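You operate a simulated robot arm through the tools that you are given. There is no shell and no other tool. Be economical: measure what you need, move in short steps, check, and stop when the job is done.

You are at the controls of a simulated robot arm. One attempt, no reset.

TASK
Shut the tray of the hand press.

Only the result counts: the job must be done as asked and must still hold three seconds after the hand-in. Knocking over, shifting, dropping, spilling or breaking anything else fails it.

THE ROBOT
A 6-joint arm with a two-finger parallel gripper, fixed in place. Base frame: the origin is at the foot of the arm, x ahead of it, y to its left, z up. Lengths are in mm, angles in degrees, forces in N, time in s.
Its first joint turns from -70.0 to 70.0 degrees. Payload 1.9 kg.
The TCP is the grasp point between the finger pads, 23 mm short of the fingertips. In the tool frame z runs along the fingers and y along their closing line. Largest opening 94 mm; finger width 38, thickness 10; the body of the gripper, 54 by 96 mm, starts 39 mm behind the TCP.
Orientation is that of the tool frame in the base frame, as [roll, pitch, yaw] about the fixed x, y, z axes, in that order (R = Rz(yaw) Ry(pitch) Rx(roll)). With the fingers straight down and closing along the base's y, the tool's x points along the base's -x, its y along +y and its z along -z.

THE INTERFACE
- The arm moves only by the tool servo_tool. Its argument "increments" is a list of rows, each an object of numbers (a shift or turn left out is 0, a gripper value left out holds the last): "wx", "wy", "wz": the turn, a rotation vector about the tool's x, y, z in degrees; "tx", "ty", "tz": the shift along the tool's x, y, z in mm; "gripper": the gripper command, from -1 (shut) to 1 (fully open), values between in proportion. In form: [{"wx": .., "wy": .., "wz": .., "tx": .., "ty": .., "tz": .., "gripper": ..}, ...]. A call has 1 to 8 rows; each row shifts and turns the commanded pose from where the row before left it, along the tool's axes as they then stand. Each row takes 0.2 s and may step no farther than 50 mm and 8.6 degrees from the row before; otherwise, or with a gripper value out of range, the whole call is refused. Where a pose cannot be reached the arm comes as near as it can. A force on the tool above 40 N (or 10 N above the force at the start of the call, whichever is more), or a blocked arm, ends the call early, and 0.2 s more pass. The fingers move at their own pace (about 108 mm/s each) and stop on an object; they squeeze with about 27 N. The grip force told is the motor's: it shows also when the fingers shut on nothing. Time passes only in rows, and 0.2 s behind the last, so rows that do not move let the fingers close. The reply holds the time, the measured pose of the TCP, the force on the tool along the base axes, the opening and the grip force, in the units named above and with some noise.
- Cameras (640 x 400 px; columns grow to the right, rows downward): "scene" is fixed at [62.3, 305.1, 457.8]; the picture's right is [-0.75, -0.66, 0.00], its down [-0.29, 0.33, -0.90] and it looks along [0.60, -0.68, -0.43] (base axes); focal length 324 px, centre (320, 200). "wrist" rides on the gripper at [-39, 0, -44] in the tool frame; the picture's right is [0.00, -1.00, 0.00], its down [0.97, 0.00, -0.24] and it looks along [0.24, 0.00, 0.97] (tool axes); focal length 218 px, centre (320, 200).
- capture(camera): a new picture of that camera. It takes no simulated time.
- point_at(camera, pixels): for up to 12 pixels [column, row] of the newest picture of that camera ("zoom" is the newest enlarged one), the place [x, y, z] in the base frame of the surface seen there, good to about 2 mm, but the place of the scene camera against the robot may be out by one fixed shift of up to 25 mm in any direction. It takes no simulated time.
- enlarge(camera, box): a new picture of the part [left, top, right, bottom] of that camera's present view, enlarged. It takes no simulated time.
- job_done(): hands the job in; it is judged then, once.

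Work in short steps. Measure before you move; look again where a grasp or a placing could have gone wrong, and mend it. You have 60 turns and 20 pictures in all, those below and enlarged ones among them. Open the gripper and draw the arm clear of the work before you hand the job in, unless the task says otherwise; then end with one line.

The tools are called after "Call:" as name(argument=value, ...) on one line, values as JSON. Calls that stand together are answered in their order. servo_tool: Moves the arm, as the interface text tells. Its arguments: {"type":"object","properties":{"increments":{"type":"array","items":{"type":"object","properties":{"wx":{"type":"number"},"wy":{"type":"number"},"wz":{"type":"number"},"tx":{"type":"number"},"ty":{"type":"number"},"tz":{"type":"number"},"gripper":{"type":"number"}}}}},"required":["increments"]} The other tools are called the same way: capture (camera) takes a picture; point_at (camera, pixels) gives the place of the surface under pixels of a picture; enlarge (camera, box) takes an enlarged picture of a part of a camera's view; job_done () hands the job in.

At the start:

```text
time_s: 0.0
eef_pos: [348.7, -40.4, 323.0]
tool_rot: [179.9, 0.1, -180.0]
wrist_force: [-0.4, 0.1, 0.1]
grip_width: 93.9
gripper_force: 0.1
```

scene: 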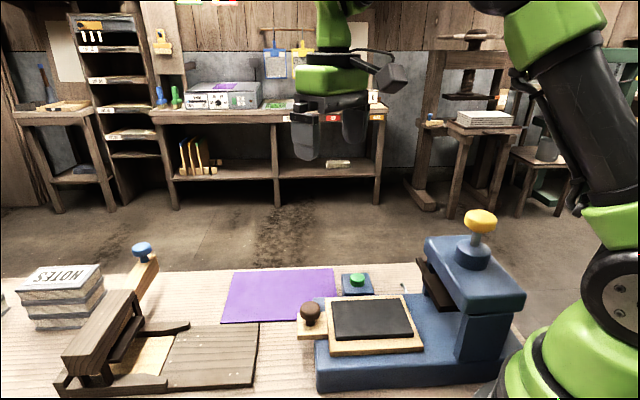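
wrist: 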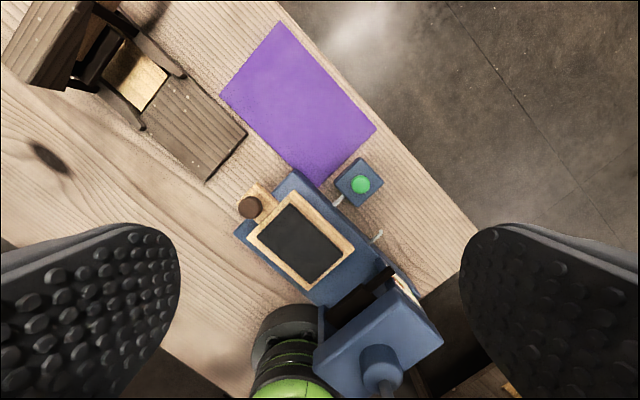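

The blue press has its tray (wood frame with dark mat, knob at scene (311,313)) pulled out, and a green button on a box at (357,281). I'll enlarge the view and measure points.

Call:
enlarge(camera="scene", box=[280, 200, 540, 400])

Call:
enlarge(camera="wrist", box=[220, 150, 460, 400])

Call:
point_at(camera="wrist", pixels=[[250, 207], [262, 190], [249, 237], [293, 195], [352, 238], [308, 288], [300, 238], [361, 184], [295, 172], [237, 235], [350, 310], [380, 360]])

Call:
point_at(camera="scene", pixels=[[311, 308], [311, 335], [329, 353], [420, 345], [330, 302], [408, 298], [370, 320], [357, 279], [318, 380], [440, 290], [480, 218], [480, 270]])

```text
2.00 times, centred on (410, 300) of scene
```

zoom: 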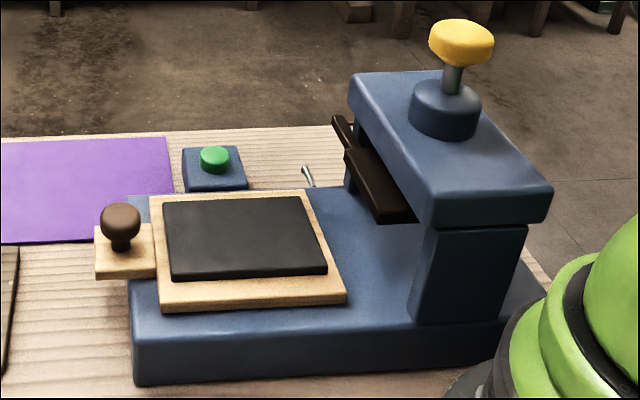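

```text
1.60 times, centred on (340, 275) of wrist
```

zoom: 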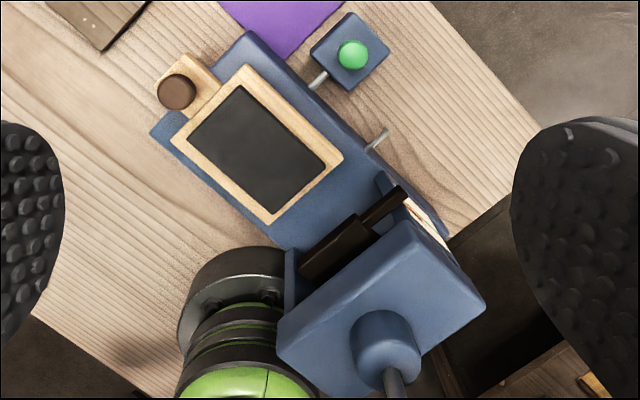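

```text
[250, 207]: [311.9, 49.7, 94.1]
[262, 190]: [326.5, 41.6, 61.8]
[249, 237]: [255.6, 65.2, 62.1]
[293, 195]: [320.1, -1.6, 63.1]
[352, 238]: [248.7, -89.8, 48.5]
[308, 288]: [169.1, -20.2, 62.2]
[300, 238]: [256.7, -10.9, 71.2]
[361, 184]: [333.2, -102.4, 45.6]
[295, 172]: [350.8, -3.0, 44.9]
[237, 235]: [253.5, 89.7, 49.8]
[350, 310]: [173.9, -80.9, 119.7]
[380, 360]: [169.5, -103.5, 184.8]
```

```text
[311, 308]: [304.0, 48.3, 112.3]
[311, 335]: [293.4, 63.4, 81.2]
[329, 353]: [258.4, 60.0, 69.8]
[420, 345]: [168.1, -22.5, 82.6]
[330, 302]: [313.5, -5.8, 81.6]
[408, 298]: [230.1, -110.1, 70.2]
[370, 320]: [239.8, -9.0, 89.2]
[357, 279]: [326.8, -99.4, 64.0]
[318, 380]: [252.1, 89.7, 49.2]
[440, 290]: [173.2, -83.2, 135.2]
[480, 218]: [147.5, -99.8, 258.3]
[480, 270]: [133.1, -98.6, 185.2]
```

Wrist readings put the slide axis at 45° (towards -x,-y), knob at about (311,50,94), so I plan to push the knob with nearly closed fingers. First I check that the approach spot near (350,90) is clear of the wooden item, and measure the press head and button.

Call:
point_at(camera="wrist", pixels=[[208, 179], [244, 134], [225, 205], [320, 345], [395, 275], [440, 340], [330, 305], [240, 207], [258, 207], [376, 238], [338, 200], [322, 182]])

Call:
point_at(camera="scene", pixels=[[426, 242], [462, 308], [525, 295], [495, 240], [480, 212], [480, 230], [403, 288], [421, 262], [455, 308], [258, 330], [311, 321], [250, 388]])

```text
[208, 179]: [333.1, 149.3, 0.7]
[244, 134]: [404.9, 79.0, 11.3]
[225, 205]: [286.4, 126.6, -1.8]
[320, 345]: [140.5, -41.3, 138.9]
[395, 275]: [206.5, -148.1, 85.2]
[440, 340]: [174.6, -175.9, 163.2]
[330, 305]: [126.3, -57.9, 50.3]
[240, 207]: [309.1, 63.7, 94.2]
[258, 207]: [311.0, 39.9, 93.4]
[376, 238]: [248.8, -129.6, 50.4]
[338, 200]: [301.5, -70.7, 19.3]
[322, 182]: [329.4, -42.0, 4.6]
```

```text
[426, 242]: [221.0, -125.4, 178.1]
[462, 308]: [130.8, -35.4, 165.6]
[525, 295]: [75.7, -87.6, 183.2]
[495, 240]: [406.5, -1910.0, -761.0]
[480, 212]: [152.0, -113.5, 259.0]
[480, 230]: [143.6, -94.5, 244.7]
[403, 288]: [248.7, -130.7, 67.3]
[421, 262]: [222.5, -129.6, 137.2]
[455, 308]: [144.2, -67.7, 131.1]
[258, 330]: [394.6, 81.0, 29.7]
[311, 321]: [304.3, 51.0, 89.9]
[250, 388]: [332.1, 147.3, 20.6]
```

The path near (350,90) is clear; the press head's front face is about 187 mm along the slide from the knob, so the pusher has ample room. I move over the spot in front of the knob, turn 45°, and narrow the fingers to about 12 mm to cradle the knob.

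Call:
servo_tool(increments=[{"ty": 45, "gripper": -0.75}, {"ty": 45, "wz": -7.5}, {"wz": -7.5, "ty": 22, "tx": -28}, {"wz": -7.5}, {"wz": -7.5}, {"wz": -7.5}, {"wz": -7.5}])

```text
time_s: 1.6
eef_pos: [372.2, 76.5, 322.3]
tool_rot: [180.0, 0.3, -134.8]
wrist_force: [0.3, 0.7, 0.3]
grip_width: 11.7
gripper_force: 0.1
```

At (372,77); the knob line is x−y≈261, so I shift 24.6 sideways and 5 forward, then descend to z≈180 and look.

Call:
servo_tool(increments=[{"ty": 24.6, "tx": 4}, {"tz": 47}, {"tz": 47}, {"tz": 47}])

Call:
capture(camera="wrist")

```text
time_s: 2.6
eef_pos: [353.0, 91.4, 180.5]
tool_rot: [179.9, 0.2, -135.0]
wrist_force: [0.0, 0.3, 0.3]
grip_width: 11.7
gripper_force: 0.1
```

```text
15 pictures are left
```

wrist: 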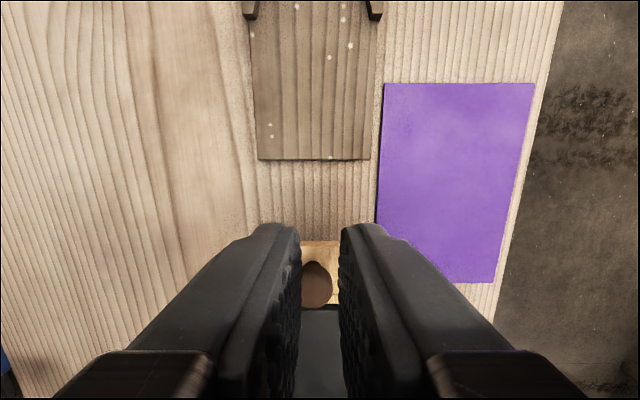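

The knob shows at (316,285) centred between the fingers; I check its height and the surface's.

Call:
point_at(camera="wrist", pixels=[[316, 280], [320, 250], [320, 200], [450, 200], [310, 140], [200, 200]])

Call:
capture(camera="scene")

```text
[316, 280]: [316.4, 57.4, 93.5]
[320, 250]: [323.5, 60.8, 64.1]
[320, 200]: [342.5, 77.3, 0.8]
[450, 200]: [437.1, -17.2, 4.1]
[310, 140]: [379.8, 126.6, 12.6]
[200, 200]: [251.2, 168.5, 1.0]
```

```text
14 pictures are left
```

scene: 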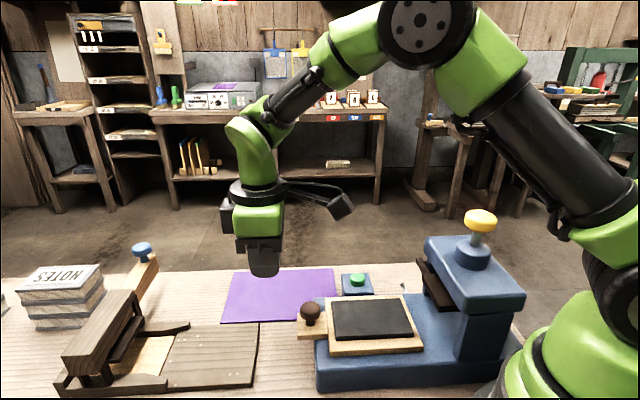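

Wrist readings (surface z≈0) disagree with the stated surface z≈38, so I'll check the scene camera on the fingertips, whose true height is about 157.

Call:
point_at(camera="scene", pixels=[[263, 274], [263, 270], [255, 273], [275, 272], [264, 245], [311, 308], [290, 360]])

Call:
enlarge(camera="scene", box=[220, 160, 360, 350])

```text
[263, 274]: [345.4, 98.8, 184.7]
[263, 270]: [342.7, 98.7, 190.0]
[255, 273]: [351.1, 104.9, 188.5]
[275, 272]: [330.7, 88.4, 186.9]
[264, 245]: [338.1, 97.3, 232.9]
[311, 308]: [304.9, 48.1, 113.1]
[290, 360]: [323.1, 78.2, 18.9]
```

```text
2.11 times, centred on (290, 255) of scene
```

zoom: 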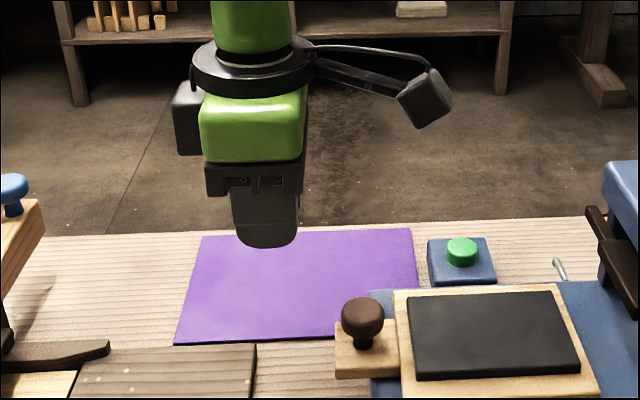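

Fingertips read ≈185 in the scene against 157 true, so the scene camera reads ≈+22 high and the wrist readings (table ≈0, knob top 94, tab 63) are right. I lower to z≈95 (tips at 72) in front of the knob.

Call:
servo_tool(increments=[{"tz": 30}, {"tz": 30}, {"tz": 25.5}, {}])

Call:
capture(camera="wrist")

Call:
enlarge(camera="scene", box=[220, 200, 480, 390])

```text
time_s: 3.6
eef_pos: [353.8, 90.8, 95.1]
tool_rot: [-179.9, 0.2, -135.0]
wrist_force: [0.0, -0.4, -0.5]
grip_width: 11.8
gripper_force: 0.0
```

```text
12 pictures are left
```

wrist: 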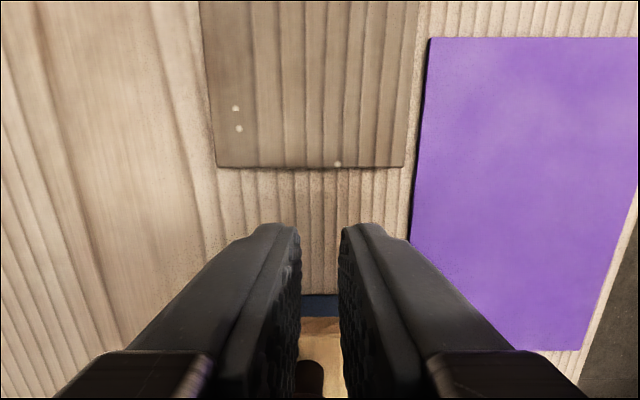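

```text
2.11 times, centred on (350, 295) of scene
```

zoom: 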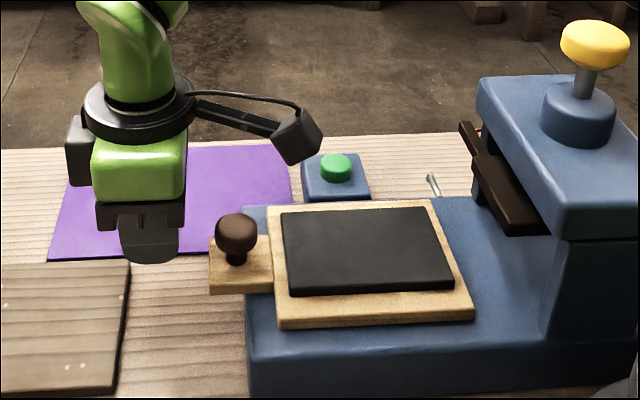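

A block on a strut sticks out from the wrist toward the press (zoom (297,137)); I measure its position relative to the TCP to check clearance with the press head and yellow knob.

Call:
point_at(camera="zoom", pixels=[[285, 163], [320, 140], [298, 110], [275, 135], [240, 112], [295, 158], [595, 45], [575, 130], [490, 80], [75, 140], [150, 250]])

```text
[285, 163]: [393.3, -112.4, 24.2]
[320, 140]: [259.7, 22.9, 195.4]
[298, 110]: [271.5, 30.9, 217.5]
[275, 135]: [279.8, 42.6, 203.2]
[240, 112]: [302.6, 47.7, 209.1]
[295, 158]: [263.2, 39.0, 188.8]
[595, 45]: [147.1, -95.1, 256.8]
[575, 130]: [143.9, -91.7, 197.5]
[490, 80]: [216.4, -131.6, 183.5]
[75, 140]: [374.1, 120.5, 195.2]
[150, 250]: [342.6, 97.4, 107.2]
```

The block leads the TCP by about 113 mm at z≈166, which would foul the head's boss at full closing. Tilting the tool 20° (top away from the press) brings it up and back clear, so I do that and lower 4 mm.

Call:
servo_tool(increments=[{"wy": 6.67}, {"wy": 6.67}, {"wy": 6.67}, {"tx": -1.4, "tz": 3.8}])

Call:
enlarge(camera="scene", box=[220, 200, 480, 390])

```text
time_s: 4.6
eef_pos: [352.4, 91.8, 91.6]
tool_rot: [-179.9, -20.0, -135.1]
wrist_force: [0.5, -0.1, -0.3]
grip_width: 11.6
gripper_force: 0.1
```

```text
2.11 times, centred on (350, 295) of scene
```

zoom: 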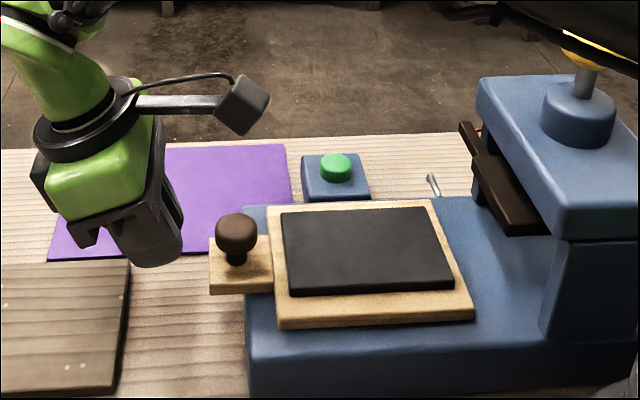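

Tilt is right and aligned with the knob (x−y≈260 both). I advance slowly along the slide to make contact.

Call:
servo_tool(increments=[{"tx": 7.5, "tz": 2.74}, {"tx": 7.5, "tz": 2.74}, {"tx": 5.6, "tz": 2.05}, {"tx": 5.6, "tz": 2.05}, {"tx": 5.6, "tz": 2.05}, {"tx": 5.6, "tz": 2.05}])

Call:
enlarge(camera="scene", box=[220, 200, 480, 390])

```text
time_s: 6.0
eef_pos: [324.1, 62.4, 92.4]
tool_rot: [180.0, -19.9, -134.9]
wrist_force: [0.2, 0.8, 0.2]
grip_width: 11.8
gripper_force: 0.4
```

```text
2.11 times, centred on (350, 295) of scene
```

zoom: 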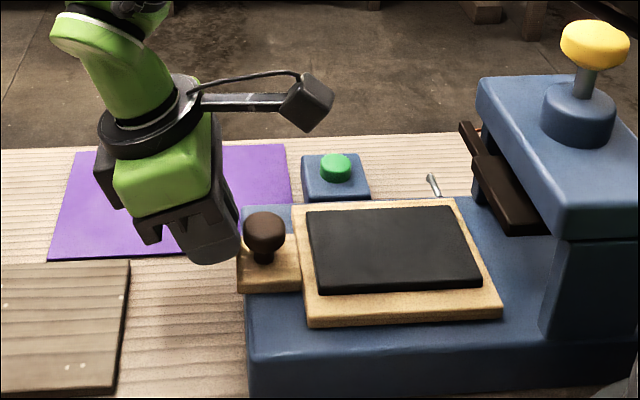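

The tray is sliding freely (knob moved from zoom (237,233) to (265,233)) with no force. I go on another 48 mm.

Call:
servo_tool(increments=[{"tx": 5.64, "tz": 2.05}, {"tx": 5.64, "tz": 2.05}, {"tx": 5.64, "tz": 2.05}, {"tx": 5.64, "tz": 2.05}, {"tx": 5.64, "tz": 2.05}, {"tx": 5.64, "tz": 2.05}, {"tx": 5.64, "tz": 2.05}, {"tx": 5.64, "tz": 2.05}])

Call:
enlarge(camera="scene", box=[260, 190, 520, 380])

```text
time_s: 7.8
eef_pos: [291.5, 27.8, 91.7]
tool_rot: [179.9, -19.9, -134.9]
wrist_force: [-0.3, -0.1, -0.1]
grip_width: 11.9
gripper_force: 0.2
```

```text
2.11 times, centred on (390, 285) of scene
```

zoom: 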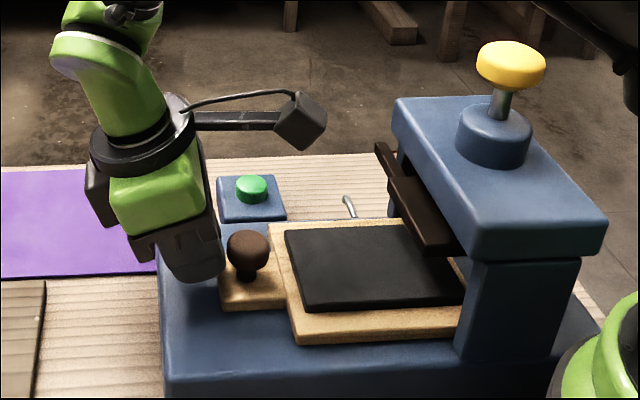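

Tray is now partly under the platen, block clear of the head. I push another 40 mm with a small lateral correction.

Call:
servo_tool(increments=[{"tx": 5.64, "tz": 2.05, "ty": 1}, {"tx": 5.64, "tz": 2.05, "ty": 0.7}, {"tx": 5.64, "tz": 2.05}, {"tx": 5.64, "tz": 2.05}, {"tx": 5.64, "tz": 2.05}, {"tx": 5.64, "tz": 2.05}, {"tx": 3.76, "tz": 1.37}])

Call:
capture(camera="scene")

```text
time_s: 9.4
eef_pos: [262.3, 2.1, 91.4]
tool_rot: [180.0, -19.8, -134.9]
wrist_force: [0.1, 0.0, 0.2]
grip_width: 12.0
gripper_force: 0.5
```

```text
7 pictures are left
```

scene: 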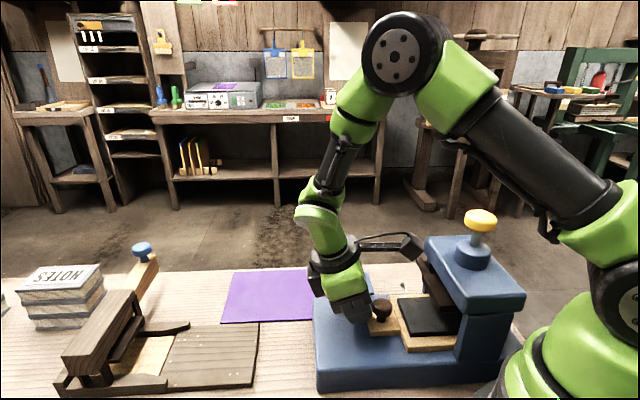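

Fingers follow well, no force. I check the clearance between the block (413,245) and the head (428,245) before the last part.

Call:
point_at(camera="scene", pixels=[[412, 245], [420, 250], [412, 258], [428, 242], [440, 250], [450, 280], [382, 307], [404, 350], [455, 335]])

```text
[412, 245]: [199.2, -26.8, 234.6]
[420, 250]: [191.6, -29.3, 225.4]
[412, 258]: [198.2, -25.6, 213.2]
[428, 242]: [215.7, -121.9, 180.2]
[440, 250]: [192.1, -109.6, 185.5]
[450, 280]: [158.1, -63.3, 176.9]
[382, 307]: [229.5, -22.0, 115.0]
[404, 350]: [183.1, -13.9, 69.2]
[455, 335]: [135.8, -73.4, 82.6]
```

The block is ~47 mm short of the head and 30 mm above it. I continue in finer steps, watching for the end stop.

Call:
servo_tool(increments=[{"tx": 3.76, "tz": 1.37}, {"tx": 3.76, "tz": 1.37}, {"tx": 3.76, "tz": 1.37}, {"tx": 2.82, "tz": 1.03}, {"tx": 2.82, "tz": 1.03}])

```text
time_s: 10.6
eef_pos: [249.8, -11.3, 91.6]
tool_rot: [180.0, -19.9, -135.0]
wrist_force: [-0.2, 1.0, 0.2]
grip_width: 12.0
gripper_force: 0.6
```

No resistance yet; I continue 2.5 mm at a time.

Call:
servo_tool(increments=[{"tx": 2.35, "tz": 0.86}, {"tx": 2.35, "tz": 0.86}, {"tx": 2.35, "tz": 0.86}, {"tx": 2.35, "tz": 0.86}])

Call:
enlarge(camera="scene", box=[300, 210, 540, 390])

```text
time_s: 11.6
eef_pos: [242.5, -16.8, 91.3]
tool_rot: [180.0, -19.8, -135.0]
wrist_force: [-0.3, 0.5, -0.5]
grip_width: 12.0
gripper_force: 0.3
```

```text
2.22 times, centred on (420, 300) of scene
```

zoom: 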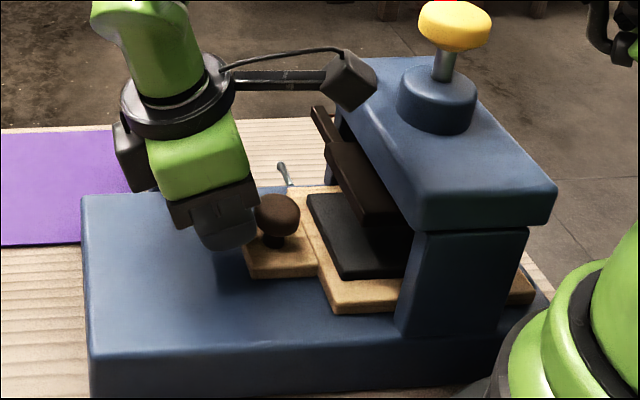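

Still free. The tray is nearly under the head; I keep going in small steps until it meets the stop.

Call:
servo_tool(increments=[{"tx": 2.35, "tz": 0.86}, {"tx": 2.35, "tz": 0.86}, {"tx": 2.35, "tz": 0.86}, {"tx": 2.35, "tz": 0.86}])

```text
time_s: 12.2
eef_pos: [241.5, -18.9, 92.1]
tool_rot: [-179.5, -19.0, -134.8]
wrist_force: [2.0, 6.1, -1.3]
grip_width: 13.3
gripper_force: 1.2
stopped in row 2: the force on the tool passed its limit (the readings are from after the stop); the commanded pose is now the measured one
```

A hard stop was met at TCP ≈(241,−19); finger opening rose to 13.3, so it's at the knob. I look to confirm it's the tray's end stop and nothing else touching.

Call:
enlarge(camera="scene", box=[340, 220, 530, 360])

Call:
capture(camera="wrist")

```text
2.86 times, centred on (435, 290) of scene
```

zoom: 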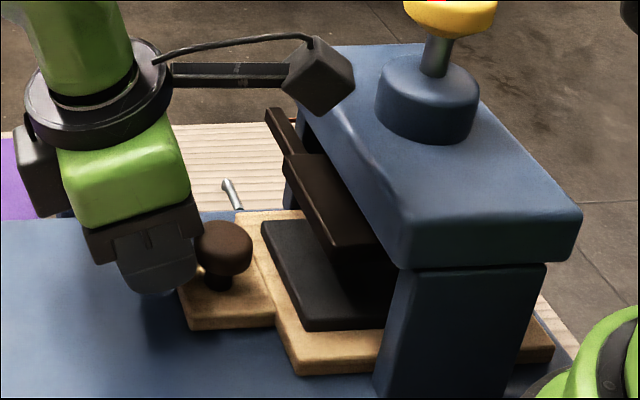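

```text
4 pictures are left
```

wrist: 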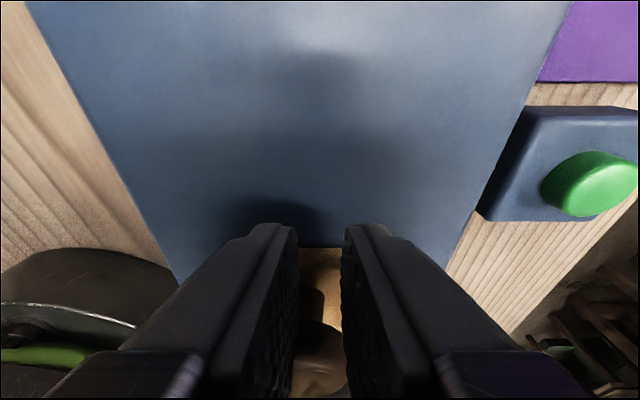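

The block still clears the head by ~17 mm and is above it, so this looks like the tray's own stop. I nudge once more gently to confirm it doesn't move further.

Call:
servo_tool(increments=[{"tx": 1.0, "tz": 0.36}, {"tx": 1.0, "tz": 0.36}, {"tx": 1.0, "tz": 0.36}])

```text
time_s: 12.9
eef_pos: [242.6, -20.7, 92.3]
tool_rot: [-179.3, -18.5, -134.9]
wrist_force: [1.6, 8.8, -2.9]
grip_width: 13.6
gripper_force: 2.5
stopped in row 3: the force on the tool passed its limit (the readings are from after the stop); the commanded pose is now the measured one
```

The readings show slight lateral force, so I measure the tray itself: knob, tray front corners, and the back corner behind the column.

Call:
point_at(camera="zoom", pixels=[[222, 240], [293, 365], [190, 322], [550, 350], [540, 325], [305, 325], [264, 225], [400, 265], [580, 210], [575, 360], [378, 390], [515, 380]])

```text
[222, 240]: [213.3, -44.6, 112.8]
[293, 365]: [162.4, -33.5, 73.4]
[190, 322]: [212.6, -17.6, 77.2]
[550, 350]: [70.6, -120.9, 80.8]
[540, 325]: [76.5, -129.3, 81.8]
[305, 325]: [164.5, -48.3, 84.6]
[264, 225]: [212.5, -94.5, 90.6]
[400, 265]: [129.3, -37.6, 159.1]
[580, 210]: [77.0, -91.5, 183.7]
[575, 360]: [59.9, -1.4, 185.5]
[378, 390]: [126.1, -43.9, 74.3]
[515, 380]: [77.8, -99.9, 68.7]
```

The tray has travelled ~135 mm, with its centre now exactly under the head's centre, so it is against its stop. I back off along the slide and then look whether it stays.

Call:
servo_tool(increments=[{"tx": -4.7, "tz": -1.7}, {"tx": -9.4, "tz": -3.4}, {"tx": -18.8, "tz": -6.8}, {"tx": -28, "tz": -10.2}, {"tx": -28, "tz": -10.2}, {}])

Call:
enlarge(camera="scene", box=[290, 200, 540, 390])

```text
time_s: 14.3
eef_pos: [309.7, 47.1, 94.5]
tool_rot: [-179.4, -18.7, -134.9]
wrist_force: [-0.7, -1.2, 0.2]
grip_width: 11.8
gripper_force: 0.1
```

```text
2.11 times, centred on (415, 295) of scene
```

zoom: 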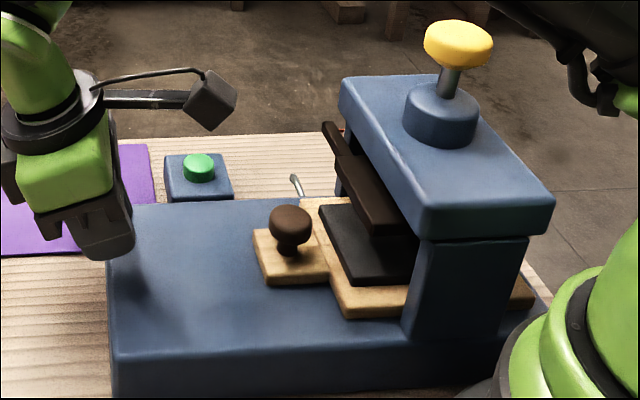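

The tray appears to stay in; I verify its position by the same corners.

Call:
point_at(camera="zoom", pixels=[[291, 225], [345, 310], [268, 278], [533, 300], [525, 283], [352, 282], [318, 206], [112, 380], [410, 335], [500, 325]])

```text
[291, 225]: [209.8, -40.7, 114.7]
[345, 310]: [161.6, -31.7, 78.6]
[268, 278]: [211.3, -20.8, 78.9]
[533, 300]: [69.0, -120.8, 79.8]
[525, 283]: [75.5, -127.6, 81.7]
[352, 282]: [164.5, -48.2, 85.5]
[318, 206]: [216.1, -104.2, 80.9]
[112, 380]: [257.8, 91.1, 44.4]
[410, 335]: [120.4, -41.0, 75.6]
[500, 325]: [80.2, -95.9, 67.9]
```

The tray holds its place (corners unchanged within noise). I raise the arm clear, open the gripper and take a final look.

Call:
servo_tool(increments=[{"tx": -20, "tz": -7}, {"tx": 13, "tz": -38}, {"tx": 13, "tz": -38}, {"tx": 13, "tz": -38, "gripper": 1}, {}, {}])

Call:
capture(camera="scene")

```text
time_s: 15.8
eef_pos: [321.8, 62.9, 215.6]
tool_rot: [-179.2, -18.7, -134.9]
wrist_force: [0.7, -0.1, -0.8]
grip_width: 93.9
gripper_force: 0.1
```

```text
2 pictures are left
```

scene: 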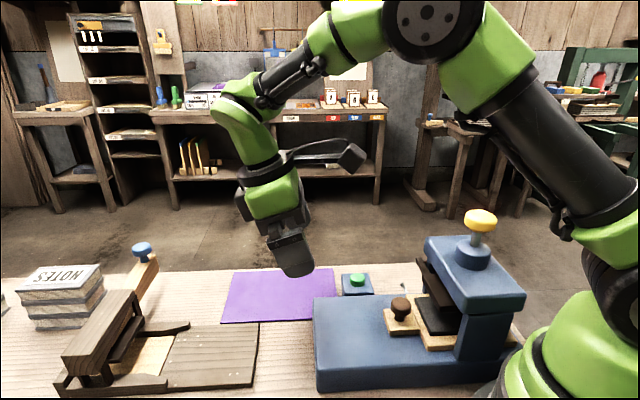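

The press and everything else stand at their original pixels, the tray is in with its knob at (400,308), and the arm is clear with the gripper open. I hand in.

Call:
job_done()

```text
The job is handed in.
```

The hand press tray is shut: I pushed it about 135 mm in until it met its stop, and it stayed there after the arm backed away. Nothing else looked moved in the last picture.
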